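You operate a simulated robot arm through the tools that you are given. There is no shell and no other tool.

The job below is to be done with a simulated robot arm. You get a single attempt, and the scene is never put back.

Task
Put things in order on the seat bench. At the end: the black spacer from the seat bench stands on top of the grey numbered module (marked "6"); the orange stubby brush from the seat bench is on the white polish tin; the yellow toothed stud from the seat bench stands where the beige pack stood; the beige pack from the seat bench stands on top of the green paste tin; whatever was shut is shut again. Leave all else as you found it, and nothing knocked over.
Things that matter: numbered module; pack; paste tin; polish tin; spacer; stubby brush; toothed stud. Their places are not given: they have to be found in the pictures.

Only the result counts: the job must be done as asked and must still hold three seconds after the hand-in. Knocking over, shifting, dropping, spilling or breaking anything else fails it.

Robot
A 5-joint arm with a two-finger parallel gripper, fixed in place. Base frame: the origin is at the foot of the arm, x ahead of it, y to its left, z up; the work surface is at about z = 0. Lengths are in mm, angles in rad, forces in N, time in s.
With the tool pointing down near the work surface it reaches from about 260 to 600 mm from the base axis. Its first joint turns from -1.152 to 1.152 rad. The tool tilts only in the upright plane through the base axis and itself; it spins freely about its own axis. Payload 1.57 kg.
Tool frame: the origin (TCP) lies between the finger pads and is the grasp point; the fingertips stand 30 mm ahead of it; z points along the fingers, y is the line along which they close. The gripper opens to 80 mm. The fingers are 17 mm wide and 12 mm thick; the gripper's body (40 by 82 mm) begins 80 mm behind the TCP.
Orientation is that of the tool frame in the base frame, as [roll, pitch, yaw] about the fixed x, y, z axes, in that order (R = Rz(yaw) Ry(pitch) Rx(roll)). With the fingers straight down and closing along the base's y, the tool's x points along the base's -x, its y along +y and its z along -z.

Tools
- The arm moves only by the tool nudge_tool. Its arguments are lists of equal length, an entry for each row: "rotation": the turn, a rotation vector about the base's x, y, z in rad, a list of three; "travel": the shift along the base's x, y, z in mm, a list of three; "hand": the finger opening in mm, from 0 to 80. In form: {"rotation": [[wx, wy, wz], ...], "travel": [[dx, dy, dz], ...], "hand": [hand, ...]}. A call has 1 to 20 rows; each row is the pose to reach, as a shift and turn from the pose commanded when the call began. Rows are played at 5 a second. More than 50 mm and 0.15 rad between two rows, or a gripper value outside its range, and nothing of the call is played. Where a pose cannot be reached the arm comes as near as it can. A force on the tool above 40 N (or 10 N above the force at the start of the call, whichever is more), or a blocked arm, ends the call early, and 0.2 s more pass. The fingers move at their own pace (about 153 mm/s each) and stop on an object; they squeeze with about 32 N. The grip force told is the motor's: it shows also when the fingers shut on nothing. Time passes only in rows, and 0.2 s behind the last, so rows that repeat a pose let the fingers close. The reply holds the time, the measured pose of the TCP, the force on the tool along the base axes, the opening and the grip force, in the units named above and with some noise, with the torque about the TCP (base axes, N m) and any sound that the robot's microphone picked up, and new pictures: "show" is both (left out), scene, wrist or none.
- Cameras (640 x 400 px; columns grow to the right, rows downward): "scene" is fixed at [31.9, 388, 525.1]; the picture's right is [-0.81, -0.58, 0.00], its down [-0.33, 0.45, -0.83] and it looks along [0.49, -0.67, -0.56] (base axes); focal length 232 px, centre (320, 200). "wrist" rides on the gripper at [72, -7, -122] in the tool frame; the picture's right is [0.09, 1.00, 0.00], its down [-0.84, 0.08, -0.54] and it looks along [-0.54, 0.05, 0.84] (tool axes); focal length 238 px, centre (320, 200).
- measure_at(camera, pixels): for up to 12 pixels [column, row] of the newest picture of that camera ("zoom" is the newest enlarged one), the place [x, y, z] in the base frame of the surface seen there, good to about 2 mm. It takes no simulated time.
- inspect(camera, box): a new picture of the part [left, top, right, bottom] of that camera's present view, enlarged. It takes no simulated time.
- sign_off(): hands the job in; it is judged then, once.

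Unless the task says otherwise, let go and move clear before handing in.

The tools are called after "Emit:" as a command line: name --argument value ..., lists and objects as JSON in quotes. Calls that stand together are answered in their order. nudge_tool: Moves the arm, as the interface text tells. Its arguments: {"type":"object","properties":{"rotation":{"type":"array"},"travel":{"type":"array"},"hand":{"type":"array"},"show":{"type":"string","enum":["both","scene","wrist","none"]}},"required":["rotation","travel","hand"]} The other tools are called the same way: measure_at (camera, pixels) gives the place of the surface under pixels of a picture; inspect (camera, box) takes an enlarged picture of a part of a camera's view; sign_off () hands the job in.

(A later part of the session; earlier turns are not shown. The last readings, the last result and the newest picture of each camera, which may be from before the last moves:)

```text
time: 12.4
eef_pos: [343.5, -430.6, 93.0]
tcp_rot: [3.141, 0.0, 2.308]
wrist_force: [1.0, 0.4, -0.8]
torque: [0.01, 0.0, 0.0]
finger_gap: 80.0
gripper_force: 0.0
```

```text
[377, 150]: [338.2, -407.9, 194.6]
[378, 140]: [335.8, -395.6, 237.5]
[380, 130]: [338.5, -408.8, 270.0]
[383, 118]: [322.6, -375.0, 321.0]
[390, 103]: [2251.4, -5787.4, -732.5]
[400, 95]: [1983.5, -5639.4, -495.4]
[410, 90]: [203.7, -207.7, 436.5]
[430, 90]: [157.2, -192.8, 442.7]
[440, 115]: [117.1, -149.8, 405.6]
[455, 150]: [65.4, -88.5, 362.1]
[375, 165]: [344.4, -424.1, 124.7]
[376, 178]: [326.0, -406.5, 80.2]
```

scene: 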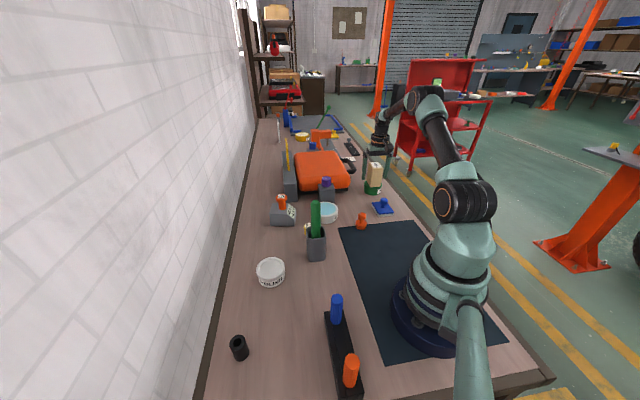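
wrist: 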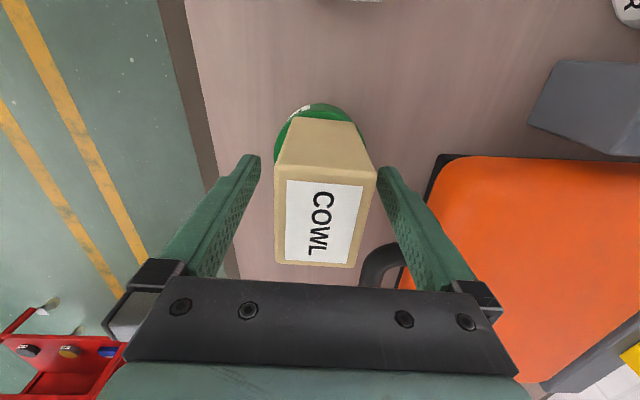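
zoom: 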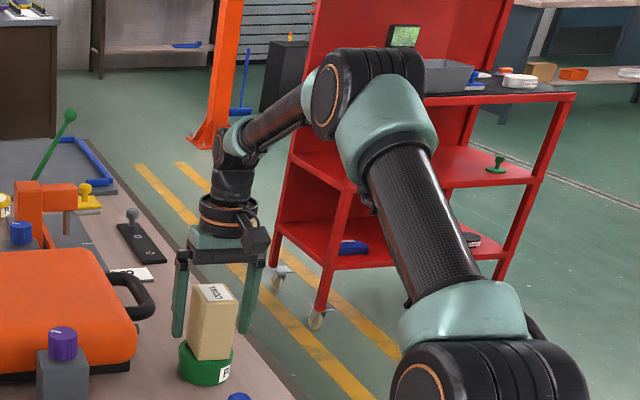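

The arm's wrist sits ~230 mm above the TCP, so it clears the 190 mm stick. I lift 120 mm off the pack, then travel to above the stud, turning −0.738 rad so the camera stays off the stick.

Emit:
nudge_tool --rotation '[[0, 0, 0], [0, 0, 0], [0, 0, 0], [0, 0, 0], [0, 0, -0.074], [0, 0, -0.148], [0, 0, -0.222], [0, 0, -0.296], [0, 0, -0.37], [0, 0, -0.444], [0, 0, -0.518], [0, 0, -0.592], [0, 0, -0.666], [0, 0, -0.738], [0, 0, -0.738]]' --travel '[[0, 0, 20], [0, 0, 55], [0, 0, 90], [0, 0, 120], [4.5, 38, 120], [9, 76, 120], [13.5, 114, 120], [18, 152, 120], [22.5, 190, 120], [27, 228, 120], [31.5, 266, 120], [36, 304, 120], [40, 342, 120], [44.7, 379.8, 120], [44.7, 379.8, 120]]' --hand '[80, 80, 80, 80, 80, 80, 80, 80, 80, 80, 80, 80, 80, 80, 80]'

```text
time: 15.6
eef_pos: [388.9, -48.7, 213.8]
tcp_rot: [3.142, 0.0, 1.569]
wrist_force: [-0.2, -0.2, 0.2]
torque: [-0.03, -0.01, 0.0]
finger_gap: 80.0
gripper_force: 0.0
```

scene: 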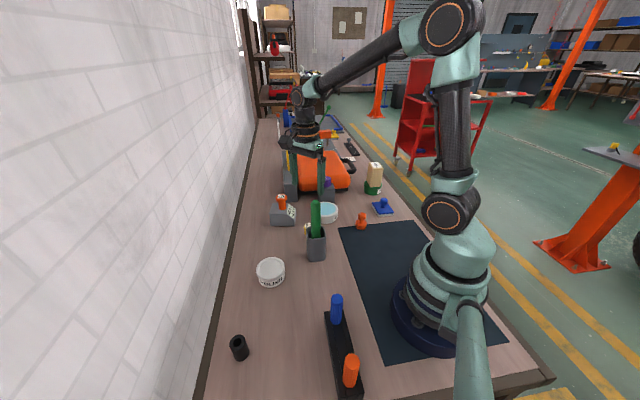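
wrist: 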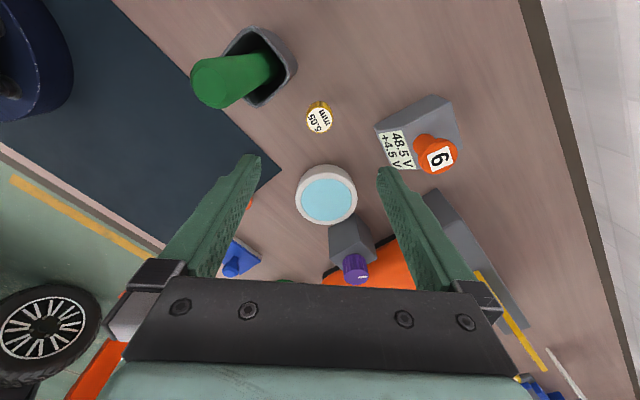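

The stud shows at wrist (319,117) between the fingers, and the pack stands on the green tin in the scene (375,177). I enlarge the stud and module to refine positions.

Emit:
inspect --camera "wrist" --box '[295, 95, 345, 140]'

```text
8.89 times, centred on (320, 118) of wrist
```

zoom: 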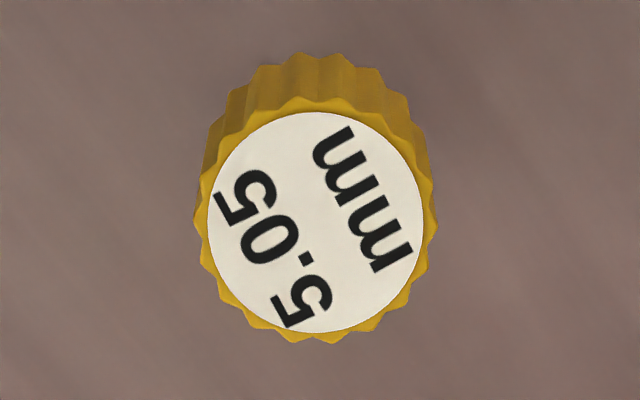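

Emit:
measure_at --camera "zoom" --pixels '[[316, 222], [206, 222], [426, 220], [318, 112], [316, 332], [240, 145], [395, 300], [390, 145], [240, 300], [320, 80], [225, 130], [410, 120]]'

Emit:
inspect --camera "wrist" --box '[370, 85, 470, 185]'

```text
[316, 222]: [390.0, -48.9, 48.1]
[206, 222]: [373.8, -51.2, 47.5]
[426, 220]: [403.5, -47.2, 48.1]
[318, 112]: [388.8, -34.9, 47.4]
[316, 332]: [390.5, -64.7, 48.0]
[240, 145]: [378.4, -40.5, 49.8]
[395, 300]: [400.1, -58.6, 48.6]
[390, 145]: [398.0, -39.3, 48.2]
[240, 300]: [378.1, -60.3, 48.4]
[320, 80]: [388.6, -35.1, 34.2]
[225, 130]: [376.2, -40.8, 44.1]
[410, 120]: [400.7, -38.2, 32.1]
```

```text
4.00 times, centred on (420, 135) of wrist
```

zoom: 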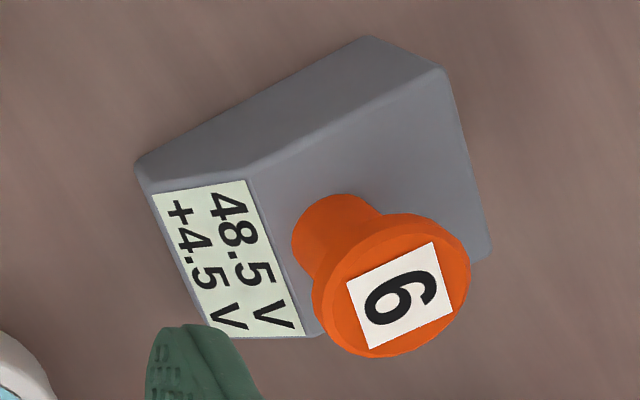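

The stud's centre is (388.8,-49.6), ≈30 mm across, 48 tall. I also measure the knob head from this view before descending.

Emit:
measure_at --camera "zoom" --pixels '[[330, 320], [465, 260], [375, 350], [420, 222], [400, 290], [345, 262], [455, 315], [300, 240], [370, 200], [480, 240], [435, 80], [255, 175]]'

Emit:
nudge_tool --rotation '[[0, 0, 0], [0, 0, 0], [0, 0, 0], [0, 0, 0], [0, 0, 0], [0, 0, 0], [0, 0, 0], [0, 0, 0], [0, 0, 0]]' --travel '[[0, -0.6, -20], [-0.2, -0.6, -50], [-0.2, -0.6, -80], [-0.2, -0.6, -105], [-0.2, -0.6, -130], [-0.2, -0.6, -150], [-0.2, -0.6, -165], [-0.2, -0.6, -175], [-0.2, -0.6, -175]]' --hand '[80, 80, 80, 80, 80, 80, 80, 80, 80]'

```text
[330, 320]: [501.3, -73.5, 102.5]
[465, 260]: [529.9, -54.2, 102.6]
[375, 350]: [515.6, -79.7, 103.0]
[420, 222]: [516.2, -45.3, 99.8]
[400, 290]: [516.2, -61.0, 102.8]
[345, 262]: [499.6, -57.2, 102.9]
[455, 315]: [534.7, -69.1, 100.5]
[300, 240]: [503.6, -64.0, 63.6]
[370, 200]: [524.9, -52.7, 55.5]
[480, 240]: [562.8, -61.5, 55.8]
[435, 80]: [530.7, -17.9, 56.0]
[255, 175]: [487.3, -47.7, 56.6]
```

```text
time: 17.6
eef_pos: [389.5, -49.3, 37.6]
tcp_rot: [3.142, 0.001, 1.569]
wrist_force: [0.1, -0.6, -0.2]
torque: [0.0, -0.01, 0.02]
finger_gap: 80.1
gripper_force: 0.0
```

scene: 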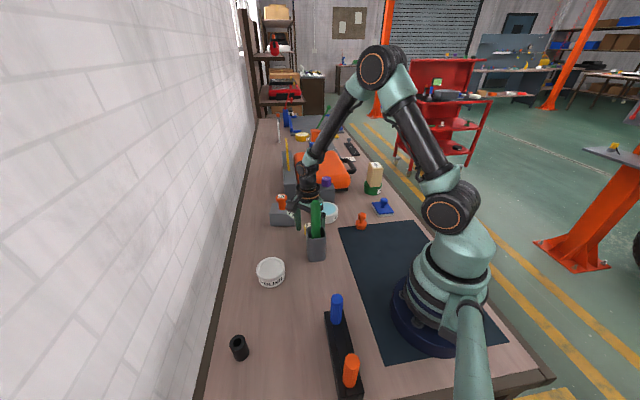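
wrist: 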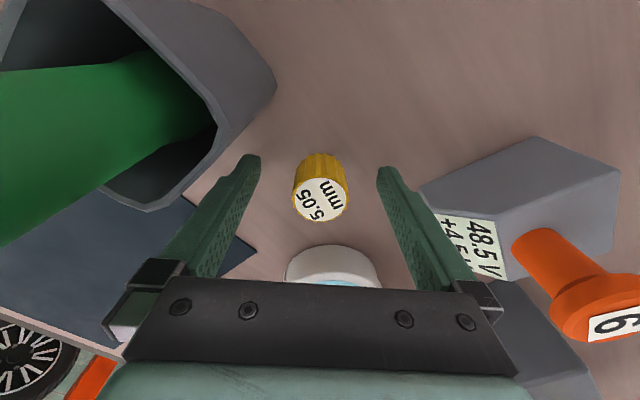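

The stud at wrist (320,190) is between the fingers, clear of the holder and module. I close on it.

Emit:
nudge_tool --rotation '[[0, 0, 0], [0, 0, 0], [0, 0, 0], [0, 0, 0], [0, 0, 0]]' --travel '[[0, 0, 0], [0, 0, 0], [0, 0, 0], [0, 0, 0], [0, 0, 0]]' --hand '[60, 40, 25, 18, 18]' --show "wrist"

```text
time: 18.8
eef_pos: [388.1, -49.3, 38.3]
tcp_rot: [3.141, 0.001, 1.57]
wrist_force: [0.5, 0.1, 0.0]
torque: [-0.03, -0.01, -0.02]
finger_gap: 31.5
gripper_force: 32.2
```

wrist: 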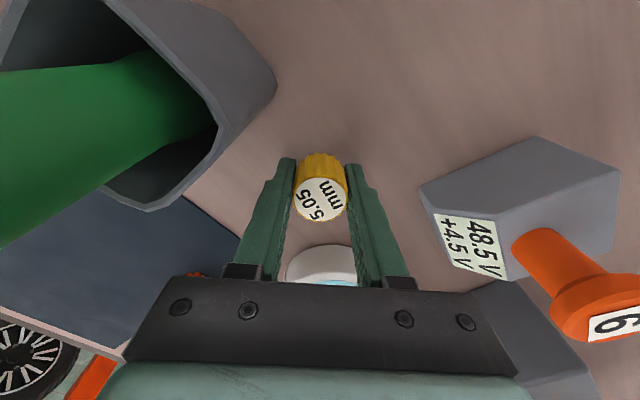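

The stud is held (gap 31.5, 32 N). I lift 110 mm and carry it to the pack's former place at (162.3,-246.5).

Emit:
nudge_tool --rotation '[[0, 0, 0], [0, 0, 0], [0, 0, 0], [0, 0, 0], [0, 0, 0], [0, 0, 0], [0, 0, 0], [0, 0, 0], [0, 0, 0], [0, 0, 0], [0, 0, 0], [0, 0, 0], [0, 0, 0], [0, 0, 0], [0, 0, 0], [0, 0, 0], [0, 0, 0], [0, 0, 0]]' --travel '[[0, 0, 10], [0, 0, 35], [0, 0, 65], [0, 0, 95], [0, 0, 110], [-10, -8.7, 110], [-30, -26, 110], [-53, -46, 110], [-76, -66, 110], [-99, -86, 110], [-122, -106, 110], [-145, -126, 110], [-168, -146, 110], [-191, -166, 110], [-210, -182.6, 110], [-221, -192, 110], [-226.5, -196.9, 110], [-226.5, -196.9, 110]]' --hand '[18, 18, 18, 18, 18, 18, 18, 18, 18, 18, 18, 18, 18, 18, 18, 18, 18, 18]'

```text
time: 22.6
eef_pos: [160.6, -247.8, 148.6]
tcp_rot: [3.141, 0.002, 1.569]
wrist_force: [0.1, 0.0, -1.3]
torque: [-0.01, -0.01, 0.01]
finger_gap: 31.6
gripper_force: 31.9
```

scene: 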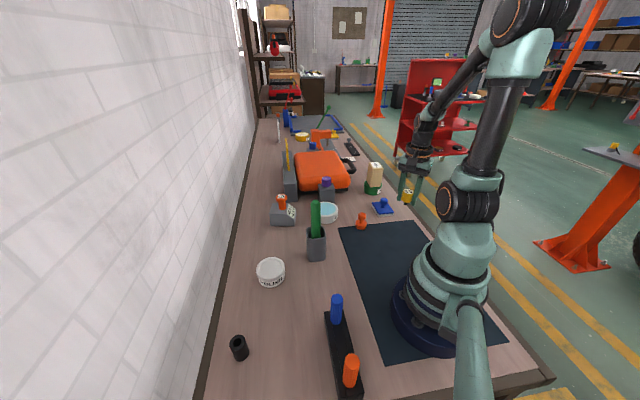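
wrist: 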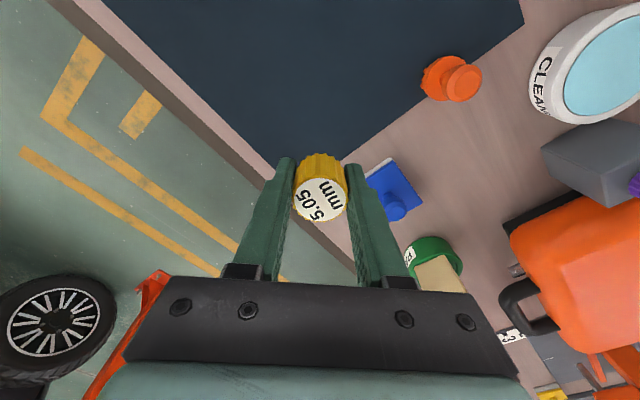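

The stud hangs over the empty mat spot. I check its position from wrist pixels on its label before lowering.

Emit:
measure_at --camera "wrist" --pixels '[[319, 199], [300, 199], [340, 199], [319, 182], [319, 218], [320, 140], [345, 160]]'

Emit:
nudge_tool --rotation '[[0, 0, 0], [0, 0, 0], [0, 0, 0], [0, 0, 0], [0, 0, 0], [0, 0, 0], [0, 0, 0]]' --travel '[[0, 0, -20], [0, 0, -50], [0, 0, -75], [0, 0, -95], [0, 0, -104], [0, 0, -106], [0, 0, -106]]' --hand '[18, 18, 18, 18, 18, 18, 18]'

```text
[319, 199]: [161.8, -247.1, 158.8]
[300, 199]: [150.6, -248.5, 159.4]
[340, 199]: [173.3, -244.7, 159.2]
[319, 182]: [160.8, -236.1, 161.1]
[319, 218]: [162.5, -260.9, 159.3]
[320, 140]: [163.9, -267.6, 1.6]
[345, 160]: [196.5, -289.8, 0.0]
```

```text
time: 24.2
eef_pos: [161.8, -247.7, 41.4]
tcp_rot: [-3.141, -0.001, 1.571]
wrist_force: [0.1, -0.1, -0.3]
torque: [-0.01, 0.01, -0.01]
finger_gap: 31.6
gripper_force: 32.2
```

scene: 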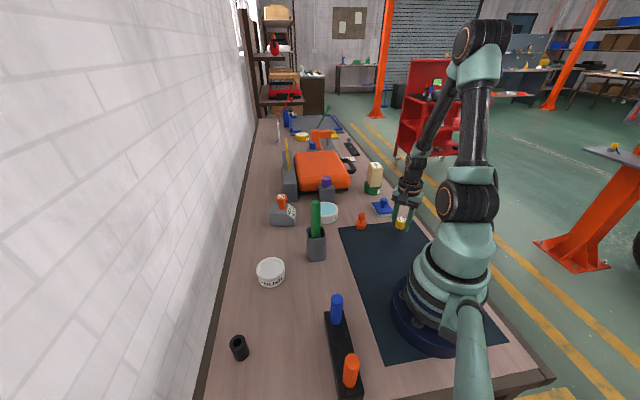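
wrist: 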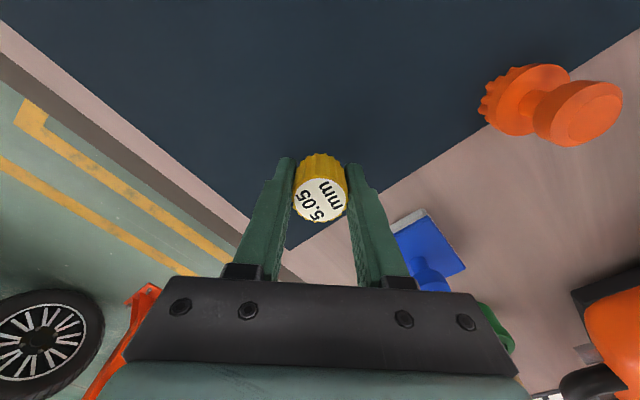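

No contact yet (z 41.4, force ≈0). I lower in small steps to seat the stud.

Emit:
nudge_tool --rotation '[[0, 0, 0], [0, 0, 0], [0, 0, 0], [0, 0, 0]]' --travel '[[0, 0, -1], [0, 0, -2], [0, 0, -2.6], [0, 0, -2.6]]' --hand '[18, 18, 18, 18]' --show "none"

```text
time: 25.2
eef_pos: [162.6, -247.4, 39.6]
tcp_rot: [3.141, 0.0, 1.571]
wrist_force: [0.0, 0.1, -1.4]
torque: [0.0, 0.03, -0.02]
finger_gap: 31.5
gripper_force: 32.4
```

Still hanging (−1.4 N). Another small step down.

Emit:
nudge_tool --rotation '[[0, 0, 0], [0, 0, 0], [0, 0, 0]]' --travel '[[0, 0, -0.7], [0, 0, -1.2], [0, 0, -1.2]]' --hand '[18, 18, 18]' --show "none"

```text
time: 26.0
eef_pos: [162.1, -246.9, 39.2]
tcp_rot: [3.14, 0.001, 1.571]
wrist_force: [-0.2, 0.2, -0.4]
torque: [-0.01, 0.03, -0.03]
finger_gap: 31.6
gripper_force: 32.4
```

Still no clear contact. I go down a little more.

Emit:
nudge_tool --rotation '[[0, 0, 0], [0, 0, 0], [0, 0, 0]]' --travel '[[0, 0, -0.5], [0, 0, -1.0], [0, 0, -1.0]]' --hand '[18, 18, 18]' --show "none"

```text
time: 26.8
eef_pos: [162.9, -247.9, 37.1]
tcp_rot: [3.142, 0.001, 1.57]
wrist_force: [1.8, 4.3, 15.4]
torque: [0.22, -0.11, 0.0]
finger_gap: 31.2
gripper_force: 31.7
```

Force z is 15.4 N: the stud stands on the mat. I ease up 0.6 mm and open.

Emit:
nudge_tool --rotation '[[0, 0, 0], [0, 0, 0], [0, 0, 0], [0, 0, 0], [0, 0, 0]]' --travel '[[0, 0, 0.6], [0, 0, 0.6], [0, 0, 0.6], [0, 0, 0.6], [0, 0, 0.6]]' --hand '[32, 36, 46, 60, 70]'

```text
time: 28.0
eef_pos: [162.6, -247.1, 36.4]
tcp_rot: [3.141, 0.0, 1.572]
wrist_force: [0.1, 0.0, 0.8]
torque: [0.02, -0.01, 0.0]
finger_gap: 70.0
gripper_force: 0.1
```

scene: 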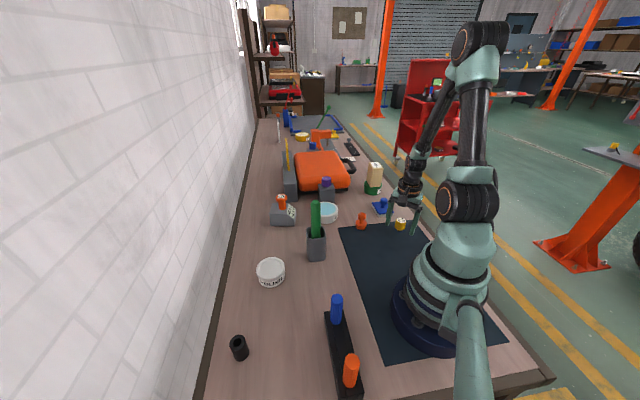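
wrist: 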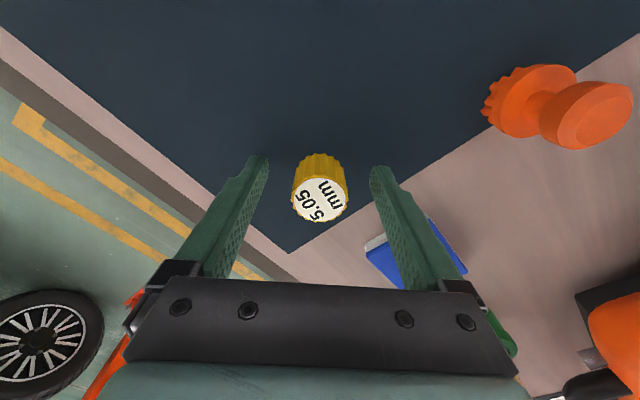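

The stud stands upright at wrist (320,190) on the old pack spot. I rise 120 mm and move over the brush at (275,-189).

Emit:
nudge_tool --rotation '[[0, 0, 0], [0, 0, 0], [0, 0, 0], [0, 0, 0], [0, 0, 0], [0, 0, 0], [0, 0, 0], [0, 0, 0], [0, 0, 0]]' --travel '[[0, 0, 20], [0, 0, 55], [0, 0, 90], [0, 0, 120], [28, 14, 120], [56, 29, 120], [84, 43, 120], [112.7, 57.5, 120], [112.7, 57.5, 120]]' --hand '[70, 70, 70, 70, 70, 70, 70, 70, 70]'

```text
time: 30.0
eef_pos: [275.7, -189.3, 159.7]
tcp_rot: [-3.141, 0.0, 1.57]
wrist_force: [-0.6, -1.2, -0.8]
torque: [0.0, 0.05, 0.0]
finger_gap: 69.9
gripper_force: 0.1
```

scene: 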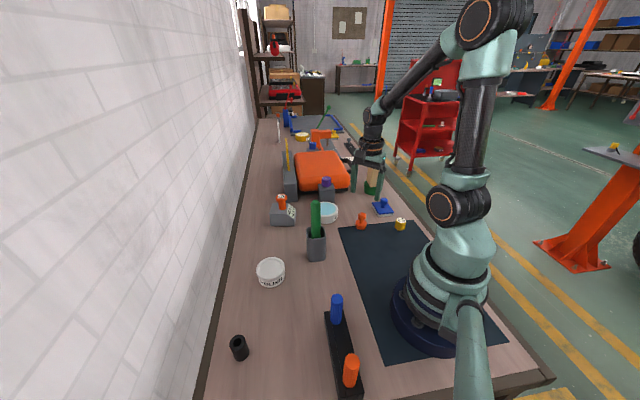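
wrist: 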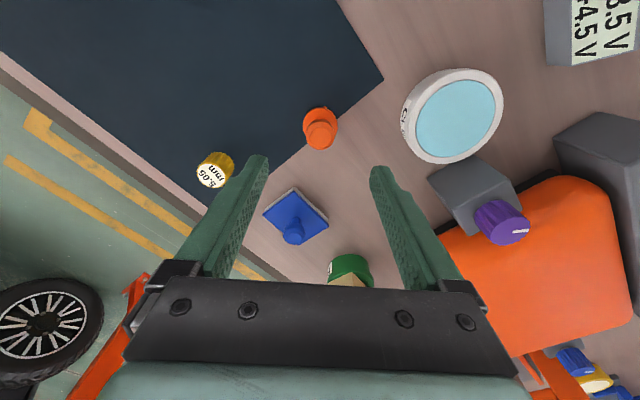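

The stud stands at wrist (215,170) and the brush is at (320,130). I zoom on the brush to refine its centre.

Emit:
inspect --camera "wrist" --box '[295, 95, 345, 160]'

```text
6.15 times, centred on (320, 128) of wrist
```

zoom: 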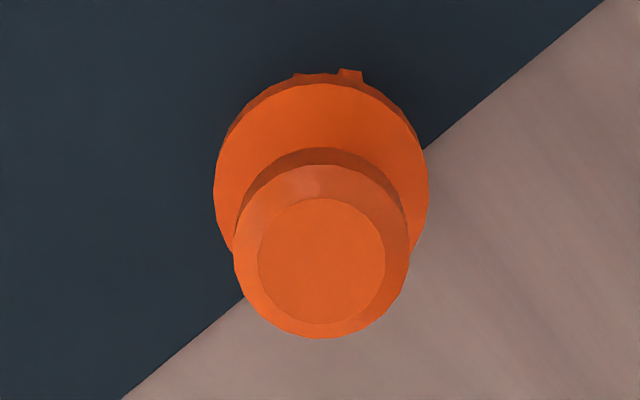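

Emit:
measure_at --camera "zoom" --pixels '[[322, 260], [262, 260], [382, 260], [322, 202], [322, 320], [238, 262], [404, 262], [320, 334], [219, 185], [425, 185], [320, 92], [320, 155]]'

```text
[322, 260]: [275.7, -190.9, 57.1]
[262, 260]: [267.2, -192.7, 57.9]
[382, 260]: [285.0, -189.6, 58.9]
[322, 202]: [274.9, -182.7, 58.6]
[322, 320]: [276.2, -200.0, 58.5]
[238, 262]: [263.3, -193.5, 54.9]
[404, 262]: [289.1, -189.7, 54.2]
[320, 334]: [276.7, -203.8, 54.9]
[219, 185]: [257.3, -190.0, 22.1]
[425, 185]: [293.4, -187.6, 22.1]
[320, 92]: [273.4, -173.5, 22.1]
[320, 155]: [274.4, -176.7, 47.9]
```

The brush head is centred at (275.8,-191), 26 mm wide, with the disc top at z≈22. I lower to z≈57 so the tips stay above the disc.

Emit:
nudge_tool --rotation '[[0, 0, 0], [0, 0, 0], [0, 0, 0], [0, 0, 0], [0, 0, 0], [0, 0, 0]]' --travel '[[0.8, -2, -20], [0.8, -2, -50], [0.8, -2, -75], [0.8, -2, -92], [0.8, -2, -100], [0.8, -2, -100]]' --hand '[70, 70, 70, 70, 70, 70]'

```text
time: 31.4
eef_pos: [276.3, -192.0, 59.0]
tcp_rot: [3.14, -0.002, 1.572]
wrist_force: [-0.3, -0.7, -0.1]
torque: [-0.03, 0.03, 0.04]
finger_gap: 70.1
gripper_force: 0.0
```

scene: 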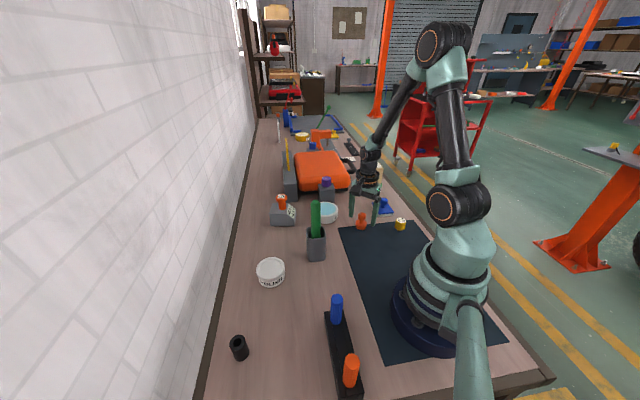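
wrist: 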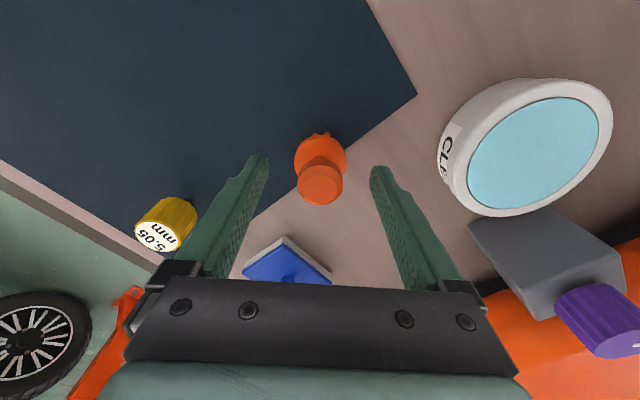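

The head is between the fingers at wrist (320,185). I lower 1.5 mm more and close.

Emit:
nudge_tool --rotation '[[0, 0, 0], [0, 0, 0], [0, 0, 0], [0, 0, 0], [0, 0, 0], [0, 0, 0]]' --travel '[[0, 0, -1.5], [0, 0, -1.5], [0, 0, -1.5], [0, 0, -1.5], [0, 0, -1.5], [0, 0, -1.5]]' --hand '[70, 50, 32, 20, 14, 14]' --show "wrist"

```text
time: 32.8
eef_pos: [276.9, -191.4, 56.5]
tcp_rot: [3.141, -0.001, 1.57]
wrist_force: [0.3, 0.0, -0.4]
torque: [0.0, 0.04, 0.01]
finger_gap: 25.7
gripper_force: 31.9
```

wrist: 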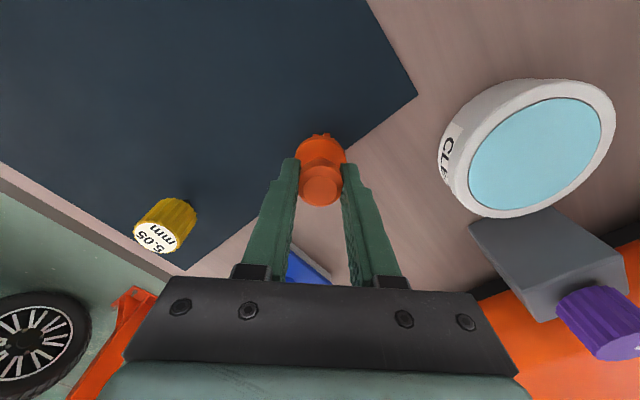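

The brush is held (gap 25.7, 32 N). I lift it 225 mm so its bottom clears the 192 mm green stick, then carry it over to the polish tin at (372,136.5).

Emit:
nudge_tool --rotation '[[0, 0, 0], [0, 0, 0], [0, 0, 0], [0, 0, 0], [0, 0, 0], [0, 0, 0], [0, 0, 0], [0, 0, 0], [0, 0, 0]]' --travel '[[0, 0, 8], [0, 0, 30], [0, 0, 62], [0, 0, 97], [0, 0, 132], [0, 0, 167], [0, 0, 200], [0, 0, 225], [0, 0, 225]]' --hand '[14, 14, 14, 14, 14, 14, 14, 14, 14]'

```text
time: 34.8
eef_pos: [275.3, -191.7, 281.7]
tcp_rot: [3.14, 0.001, 1.571]
wrist_force: [-0.6, -0.3, -1.2]
torque: [-0.01, 0.03, -0.01]
finger_gap: 25.7
gripper_force: 32.3
```

scene: 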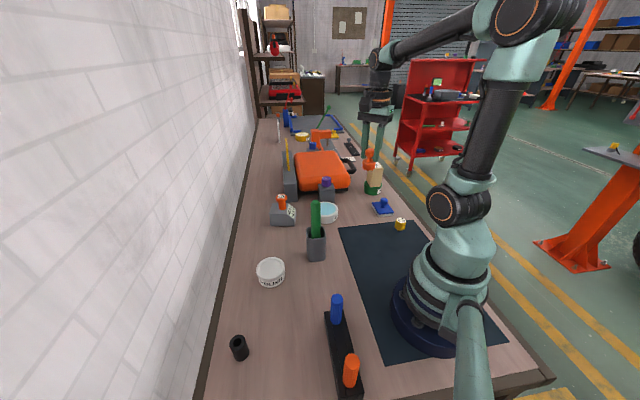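
wrist: 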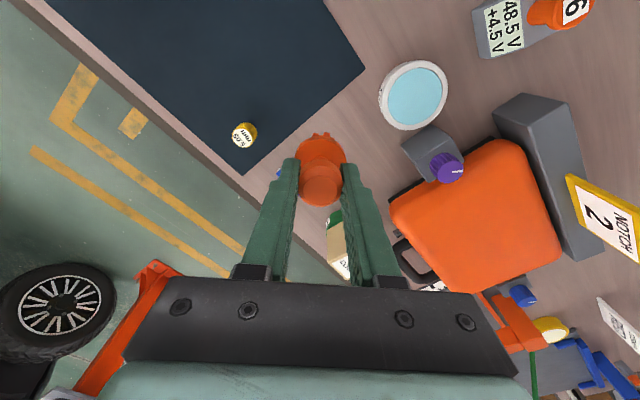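

The brush is held upright at z≈282 (scene (370,158)). I carry it across above the stick to the polish tin.

Emit:
nudge_tool --rotation '[[0, 0, 0], [0, 0, 0], [0, 0, 0], [0, 0, 0], [0, 0, 0], [0, 0, 0], [0, 0, 0], [0, 0, 0], [0, 0, 0], [0, 0, 0], [0, 0, 0], [0, 0, 0], [0, 0, 0], [0, 0, 0]]' --travel '[[3, 10, 0], [11, 36, 0], [20, 66, 0], [28.5, 97, 0], [37.5, 128, 0], [46.5, 159, 0], [55.5, 190, 0], [64.5, 221, 0], [73.5, 251, 0], [82, 280, 0], [89, 304, 0], [94, 320, 0], [96.2, 327.5, 0], [96.2, 327.5, 0]]' --hand '[14, 14, 14, 14, 14, 14, 14, 14, 14, 14, 14, 14, 14, 14]'

```text
time: 37.8
eef_pos: [371.5, 136.3, 282.9]
tcp_rot: [3.14, 0.0, 1.571]
wrist_force: [0.6, 0.0, 0.1]
torque: [0.03, 0.0, 0.03]
finger_gap: 25.7
gripper_force: 32.2
```

scene: 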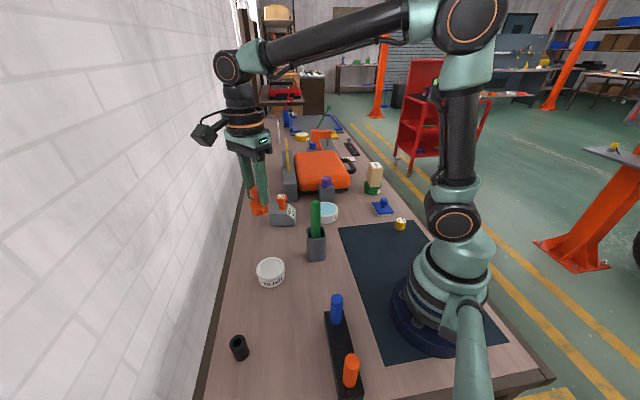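
wrist: 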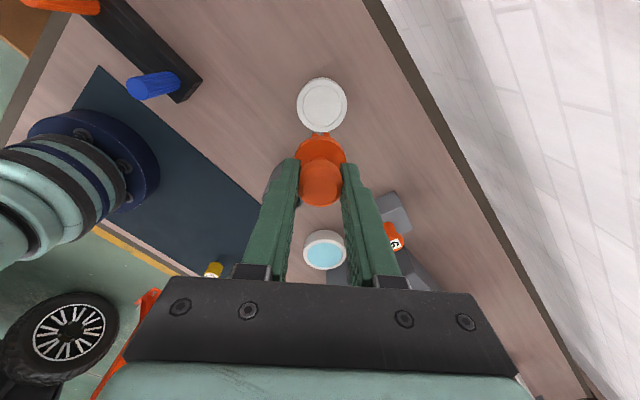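

The brush is over the polish tin (wrist (322,105) is the tin). I check how close the wall is to the camera/gripper, and re-measure the tin from here.

Emit:
measure_at --camera "scene" --pixels '[[228, 270], [215, 350], [236, 220], [200, 200], [150, 250], [222, 240], [205, 130], [240, 115]]'

Emit:
measure_at --camera "wrist" --pixels '[[322, 104], [299, 104], [345, 104], [322, 82], [305, 88], [338, 88], [306, 122], [339, 121], [470, 170], [500, 100], [321, 180], [321, 150]]'

```text
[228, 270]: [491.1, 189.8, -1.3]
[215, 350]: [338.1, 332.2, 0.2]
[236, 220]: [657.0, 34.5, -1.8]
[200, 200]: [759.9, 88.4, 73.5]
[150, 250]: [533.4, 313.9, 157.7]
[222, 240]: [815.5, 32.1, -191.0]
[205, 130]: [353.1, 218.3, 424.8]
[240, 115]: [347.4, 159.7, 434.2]
```

```text
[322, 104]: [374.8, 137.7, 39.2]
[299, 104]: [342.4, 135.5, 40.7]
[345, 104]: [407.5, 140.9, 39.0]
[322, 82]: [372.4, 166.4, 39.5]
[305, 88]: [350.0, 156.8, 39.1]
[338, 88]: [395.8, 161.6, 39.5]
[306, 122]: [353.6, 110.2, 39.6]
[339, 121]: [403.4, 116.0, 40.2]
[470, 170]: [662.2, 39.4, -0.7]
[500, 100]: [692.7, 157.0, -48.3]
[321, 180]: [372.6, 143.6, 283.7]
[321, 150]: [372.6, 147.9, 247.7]
```

The tin's centre averages (373.5,136.5), rim z≈39.5, and the wall is ~190 mm off. I lower the brush to a few mm above the lid.

Emit:
nudge_tool --rotation '[[0, 0, 0], [0, 0, 0], [0, 0, 0], [0, 0, 0], [0, 0, 0], [0, 0, 0], [0, 0, 0], [0, 0, 0], [0, 0, 0]]' --travel '[[1, 0, -15], [1.5, 0, -45], [1.5, 0, -78], [1.5, 0, -110], [1.5, 0, -140], [1.5, 0, -163], [1.5, 0, -177], [1.5, 0, -182], [1.5, 0, -182]]' --hand '[14, 14, 14, 14, 14, 14, 14, 14, 14]'

```text
time: 39.8
eef_pos: [373.4, 135.9, 100.2]
tcp_rot: [3.141, 0.0, 1.571]
wrist_force: [0.8, -0.3, -1.6]
torque: [0.03, 0.02, 0.01]
finger_gap: 25.7
gripper_force: 32.1
```

scene: 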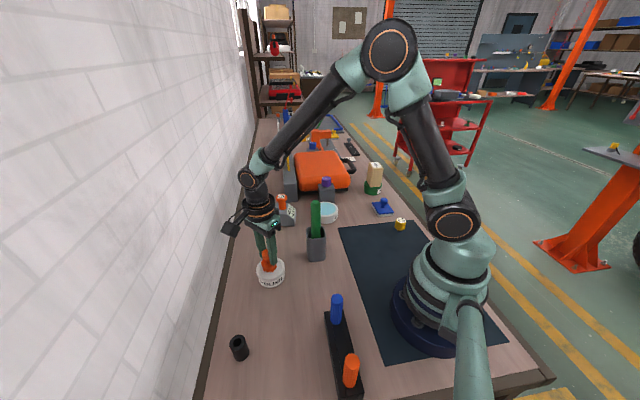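
wrist: 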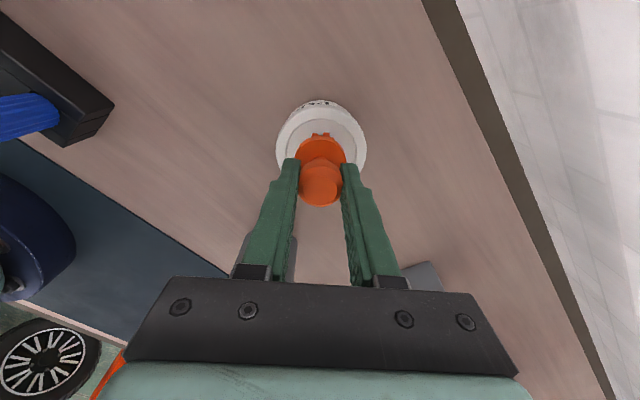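

The brush is a few mm over the lid at wrist (320,150), near the centre. I zoom to check centring.

Emit:
inspect --camera "wrist" --box '[270, 90, 375, 215]'

Emit:
inspect --camera "scene" --box '[240, 220, 305, 300]'

```text
3.20 times, centred on (322, 152) of wrist
```

zoom: 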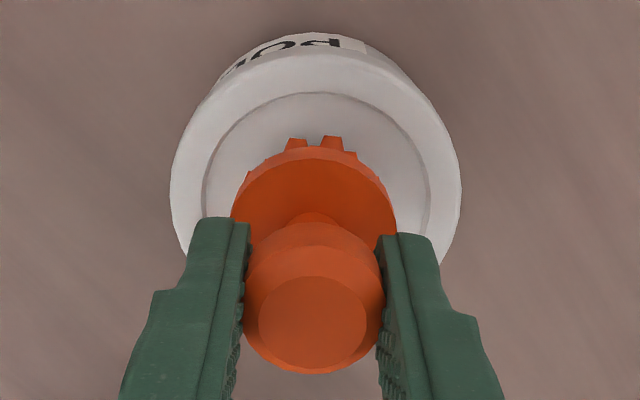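

```text
5.00 times, centred on (272, 260) of scene
```

zoom: 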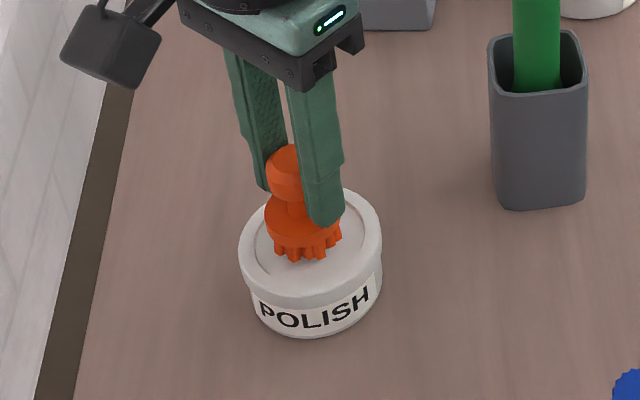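

The brush is centred over the recessed lid. I lower gradually to contact.

Emit:
nudge_tool --rotation '[[0, 0, 0], [0, 0, 0], [0, 0, 0], [0, 0, 0], [0, 0, 0]]' --travel '[[0, 0, -2], [0, 0, -4], [0, 0, -5], [0, 0, -5.5], [0, 0, -5.5]]' --hand '[14, 14, 14, 14, 14]' --show "none"

```text
time: 41.0
eef_pos: [374.6, 136.3, 94.9]
tcp_rot: [3.139, -0.003, 1.571]
wrist_force: [-5.0, -1.2, 30.2]
torque: [0.06, 0.32, -0.02]
finger_gap: 25.6
gripper_force: 32.2
```

Force z jumped to 30 N, so the brush is on the lid; I ease up 1 mm and look.

Emit:
nudge_tool --rotation '[[0, 0, 0], [0, 0, 0], [0, 0, 0]]' --travel '[[0, 0, 0.6], [0, 0, 1.1], [0, 0, 1.1]]' --hand '[14, 14, 14]'

```text
time: 41.8
eef_pos: [374.0, 136.7, 94.1]
tcp_rot: [3.14, 0.0, 1.569]
wrist_force: [3.8, 2.7, 12.7]
torque: [0.25, -0.19, -0.02]
finger_gap: 25.2
gripper_force: 31.9
```

scene: 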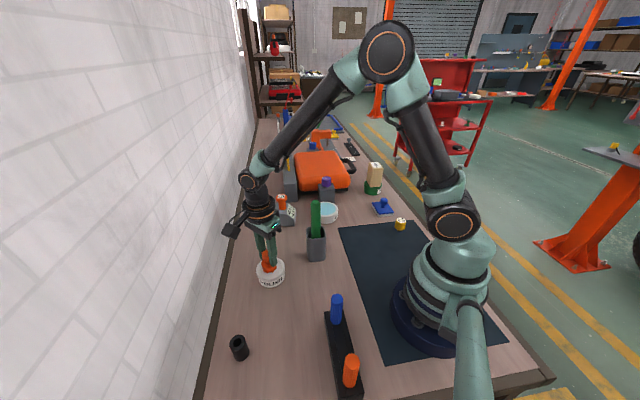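
wrist: 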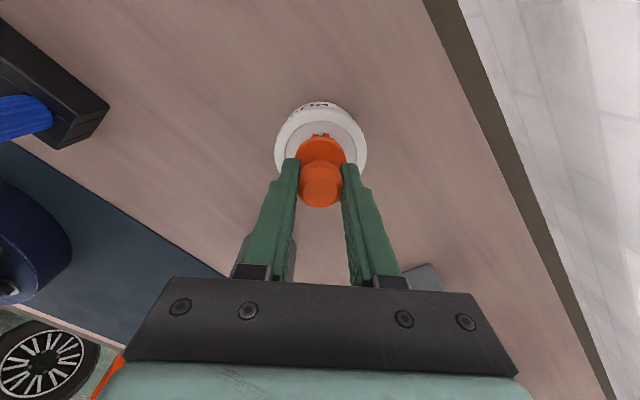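

The force has eased to 12.7 N with the brush resting on the lid. I rise 0.5 mm more and open the fingers.

Emit:
nudge_tool --rotation '[[0, 0, 0], [0, 0, 0], [0, 0, 0], [0, 0, 0], [0, 0, 0], [0, 0, 0]]' --travel '[[0, 0, 0.5], [0, 0, 0.6], [0, 0, 0.6], [0, 0, 0.6], [0, 0, 0.6], [0, 0, 0.6]]' --hand '[14, 28, 34, 46, 60, 60]'

```text
time: 43.2
eef_pos: [374.4, 135.1, 94.9]
tcp_rot: [3.141, 0.0, 1.569]
wrist_force: [-0.8, 0.3, 1.1]
torque: [-0.02, 0.0, -0.02]
finger_gap: 59.8
gripper_force: 0.0
```

scene: 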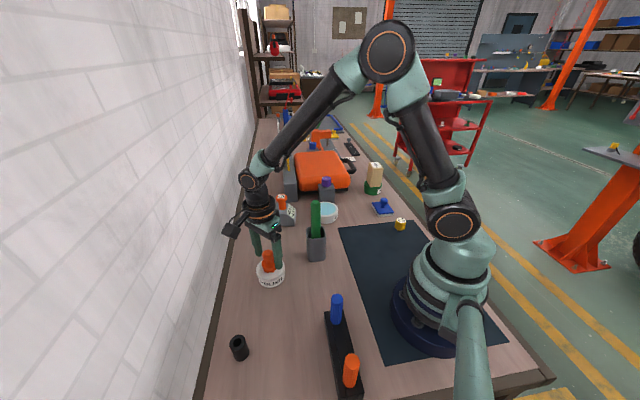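
wrist: 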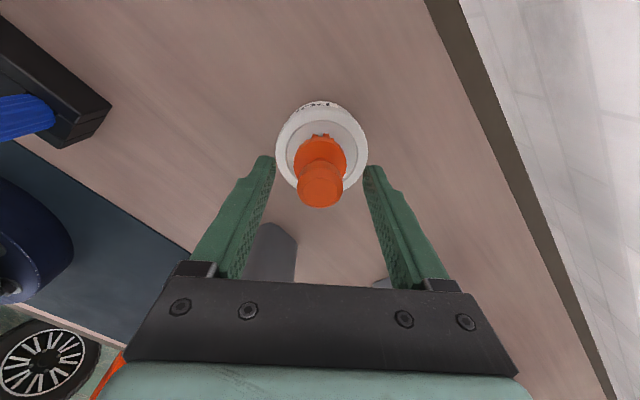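

The brush stands alone on the polish tin (wrist (320,160)). I rise 100 mm and move over the black spacer at (291,304).

Emit:
nudge_tool --rotation '[[0, 0, 0], [0, 0, 0], [0, 0, 0], [0, 0, 0], [0, 0, 0], [0, 0, 0], [0, 0, 0], [0, 0, 0], [0, 0, 0], [0, 0, 0]]' --travel '[[0, 0, 15], [0, 0, 45], [0, 0, 78], [0, 0, 100], [-14, 28, 100], [-28, 56, 100], [-42, 84, 100], [-56, 112, 100], [-82.5, 154, 100], [-82.5, 154, 100]]' --hand '[60, 60, 60, 60, 70, 70, 70, 70, 70, 70]'

```text
time: 45.4
eef_pos: [290.5, 291.5, 194.8]
tcp_rot: [-3.141, 0.0, 1.572]
wrist_force: [0.3, -0.9, 0.0]
torque: [0.02, 0.02, -0.01]
finger_gap: 69.9
gripper_force: 0.0
```

scene: 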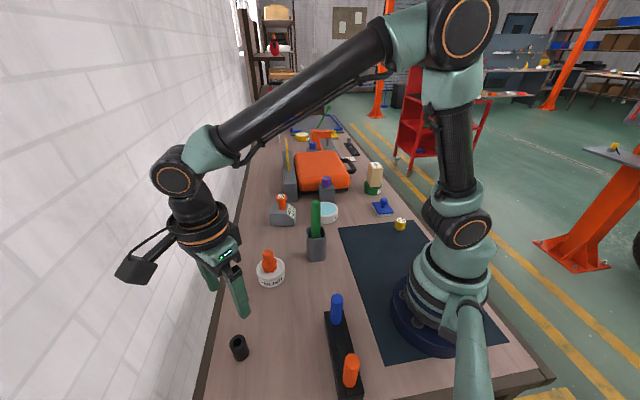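
wrist: 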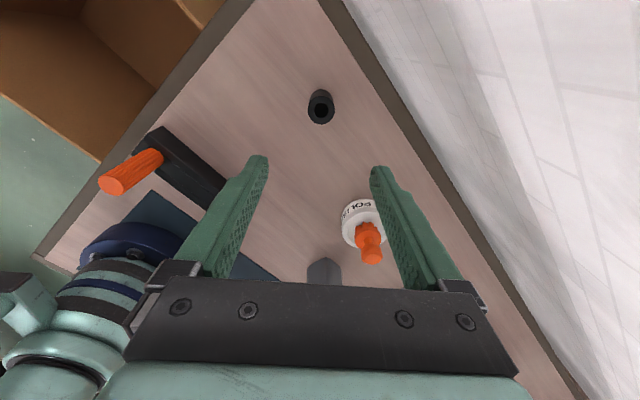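

The spacer is at wrist (320,106) and the brush stands on the tin at (367,235). I zoom to refine the spacer's centre.

Emit:
inspect --camera "wrist" --box '[295, 80, 345, 130]'

```text
8.00 times, centred on (320, 105) of wrist
```

zoom: 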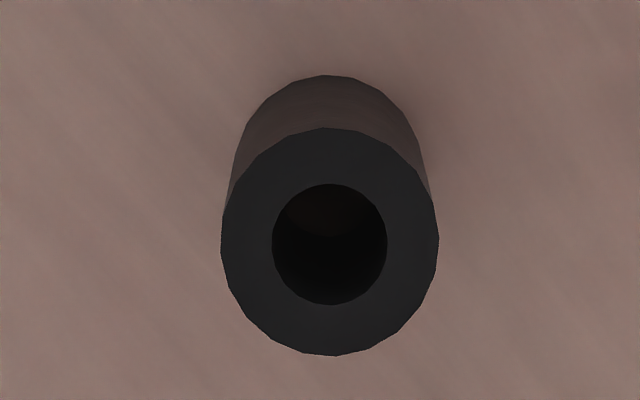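

Emit:
measure_at --camera "zoom" --pixels '[[226, 245], [434, 238], [330, 133], [332, 350], [255, 170], [405, 315], [405, 165], [255, 315], [330, 100], [250, 250], [410, 240], [330, 165]]'

```text
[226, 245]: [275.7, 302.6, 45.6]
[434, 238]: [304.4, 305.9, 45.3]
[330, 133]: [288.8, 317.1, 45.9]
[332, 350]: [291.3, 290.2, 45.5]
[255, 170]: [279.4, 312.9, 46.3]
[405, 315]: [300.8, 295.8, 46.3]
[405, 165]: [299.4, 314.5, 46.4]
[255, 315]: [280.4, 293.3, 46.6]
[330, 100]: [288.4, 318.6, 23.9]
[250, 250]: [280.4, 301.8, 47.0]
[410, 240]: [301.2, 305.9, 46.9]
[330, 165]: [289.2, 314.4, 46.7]
```

The spacer's centre is (290.1,303.9), 29 mm across, 46 tall. I move over it and descend to z≈35.

Emit:
nudge_tool --rotation '[[0, 0, 0], [0, 0, 0], [0, 0, 0], [0, 0, 0], [0, 0, 0], [0, 0, 0], [0, 0, 0], [0, 0, 0]]' --travel '[[-0.9, 13.4, -15], [-0.9, 13.4, -45], [-0.9, 13.4, -75], [-0.9, 13.4, -105], [-0.9, 13.4, -132], [-0.9, 13.4, -150], [-0.9, 13.4, -158.5], [-0.9, 13.4, -158.5]]' --hand '[70, 70, 70, 70, 70, 70, 70, 70]'

```text
time: 47.2
eef_pos: [290.1, 303.5, 37.2]
tcp_rot: [-3.141, -0.001, 1.57]
wrist_force: [-0.2, -0.3, -0.5]
torque: [0.04, 0.03, -0.01]
finger_gap: 70.0
gripper_force: 0.0
```

scene: 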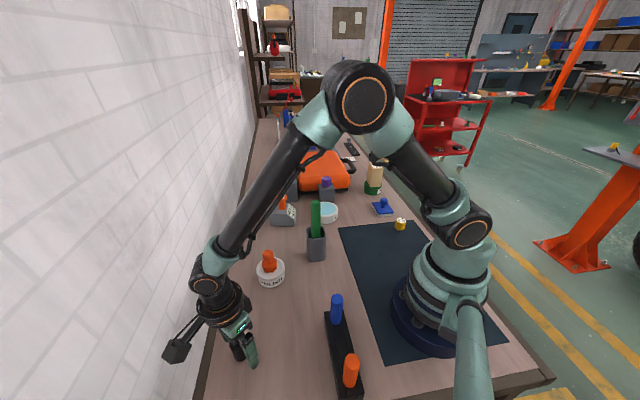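
wrist: 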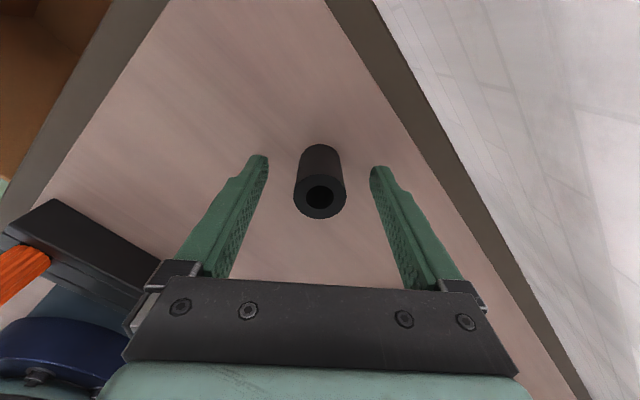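

The spacer stands between the fingers at wrist (320,183). I close on it.

Emit:
nudge_tool --rotation '[[0, 0, 0], [0, 0, 0], [0, 0, 0], [0, 0, 0], [0, 0, 0]]' --travel '[[0, 0, 0], [0, 0, 0], [0, 0, 0], [0, 0, 0], [0, 0, 0]]' --hand '[50, 34, 22, 16, 16]' --show "wrist"

```text
time: 48.4
eef_pos: [290.5, 302.8, 37.4]
tcp_rot: [3.141, 0.001, 1.571]
wrist_force: [0.3, -0.2, -1.2]
torque: [0.01, 0.01, 0.02]
finger_gap: 29.0
gripper_force: 32.0
```

wrist: 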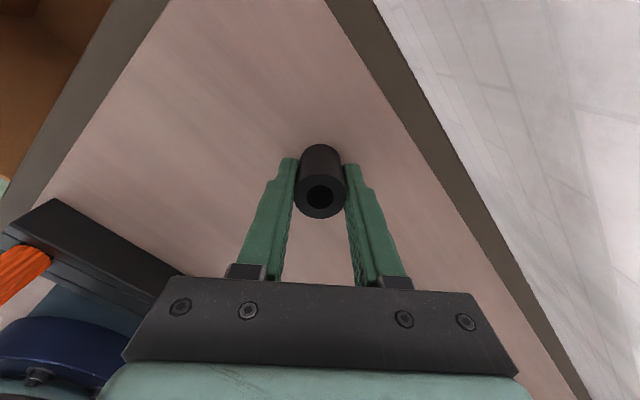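

The spacer is held (gap 29.0, 32 N). I lift it 185 mm.

Emit:
nudge_tool --rotation '[[0, 0, 0], [0, 0, 0], [0, 0, 0], [0, 0, 0], [0, 0, 0], [0, 0, 0], [0, 0, 0], [0, 0, 0]]' --travel '[[0, 0, 8], [0, 0, 30], [0, 0, 62], [0, 0, 97], [0, 0, 132], [0, 0, 165], [0, 0, 185], [0, 0, 185]]' --hand '[16, 16, 16, 16, 16, 16, 16, 16]'

```text
time: 50.2
eef_pos: [289.1, 302.2, 220.7]
tcp_rot: [3.141, 0.0, 1.573]
wrist_force: [-0.3, -0.3, 0.2]
torque: [0.01, -0.04, -0.02]
finger_gap: 28.9
gripper_force: 32.2
```

scene: 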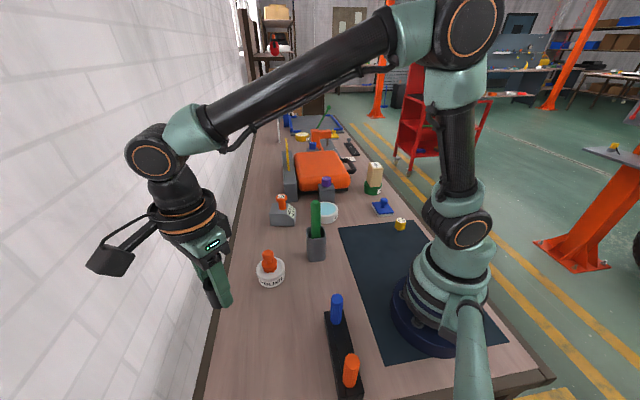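
wrist: 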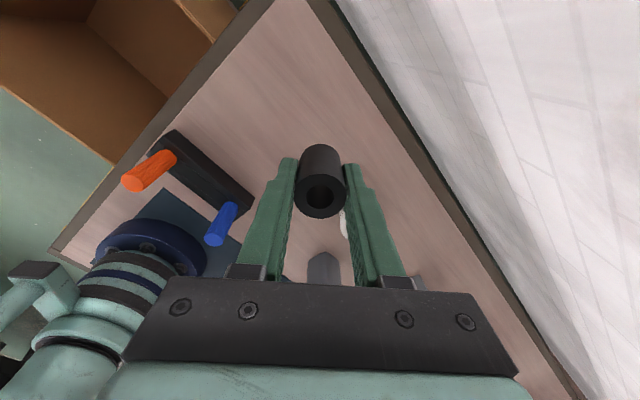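

The spacer hangs firm at z≈221. I carry it to above the module's knob at (515.5,-62.5), passing clear of the brush and stick.

Emit:
nudge_tool --rotation '[[0, 0, 0], [0, 0, 0], [0, 0, 0], [0, 0, 0], [0, 0, 0], [0, 0, 0], [0, 0, 0], [0, 0, 0], [0, 0, 0], [0, 0, 0], [0, 0, 0], [0, 0, 0], [0, 0, 0], [0, 0, 0], [0, 0, 0], [0, 0, 0], [0, 0, 0], [0, 0, 0]]' --travel '[[6, -10, 0], [20, -33, 0], [36, -59, 0], [52, -85, 0], [68, -111, 0], [84, -137, 0], [100, -163, 0], [116, -189, 0], [132, -215, 0], [148, -241, 0], [164, -267, 0], [180, -293, 0], [194, -316, 0], [206, -335, 0], [215, -350, 0], [222, -361, 0], [225.4, -366.4, 0], [225.4, -366.4, 0]]' --hand '[16, 16, 16, 16, 16, 16, 16, 16, 16, 16, 16, 16, 16, 16, 16, 16, 16, 16]'

```text
time: 54.0
eef_pos: [515.1, -62.2, 222.4]
tcp_rot: [3.141, 0.0, 1.571]
wrist_force: [0.1, 0.8, 0.7]
torque: [0.01, 0.02, 0.03]
finger_gap: 29.1
gripper_force: 32.1
```

scene: 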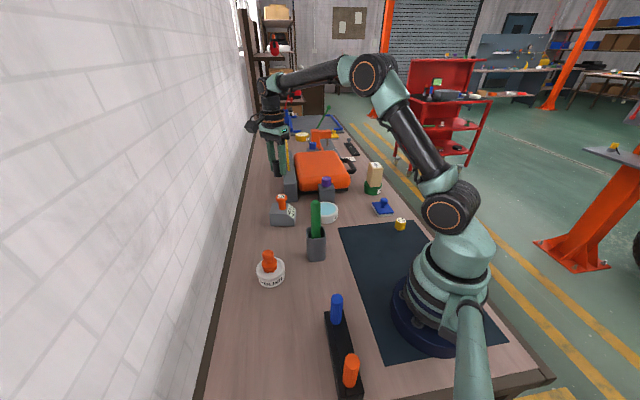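
wrist: 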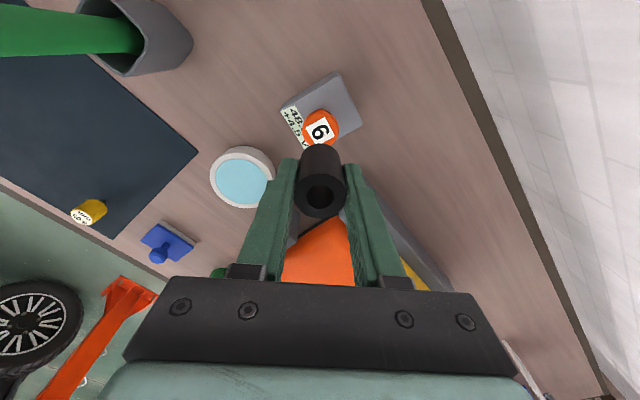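

The knob "6" shows at wrist (321,128), just under the spacer. I zoom to fit the knob's centre relative to the spacer.

Emit:
inspect --camera "wrist" --box '[285, 85, 365, 165]'

```text
5.00 times, centred on (325, 125) of wrist
```

zoom: 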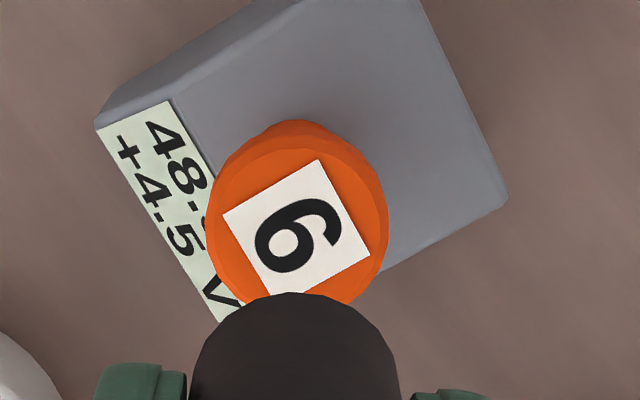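

Emit:
measure_at --camera "zoom" --pixels '[[212, 235], [384, 215], [295, 155], [300, 150], [232, 178], [362, 175], [375, 265], [225, 272], [298, 226], [240, 290], [350, 290], [270, 158]]'

```text
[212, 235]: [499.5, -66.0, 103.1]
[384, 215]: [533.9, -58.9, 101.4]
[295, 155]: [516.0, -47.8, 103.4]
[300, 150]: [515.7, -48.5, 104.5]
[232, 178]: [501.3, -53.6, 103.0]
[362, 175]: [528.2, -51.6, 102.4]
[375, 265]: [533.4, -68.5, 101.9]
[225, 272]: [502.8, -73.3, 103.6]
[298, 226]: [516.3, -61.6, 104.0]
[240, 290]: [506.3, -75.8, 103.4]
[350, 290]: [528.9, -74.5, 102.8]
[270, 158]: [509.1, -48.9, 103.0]
```

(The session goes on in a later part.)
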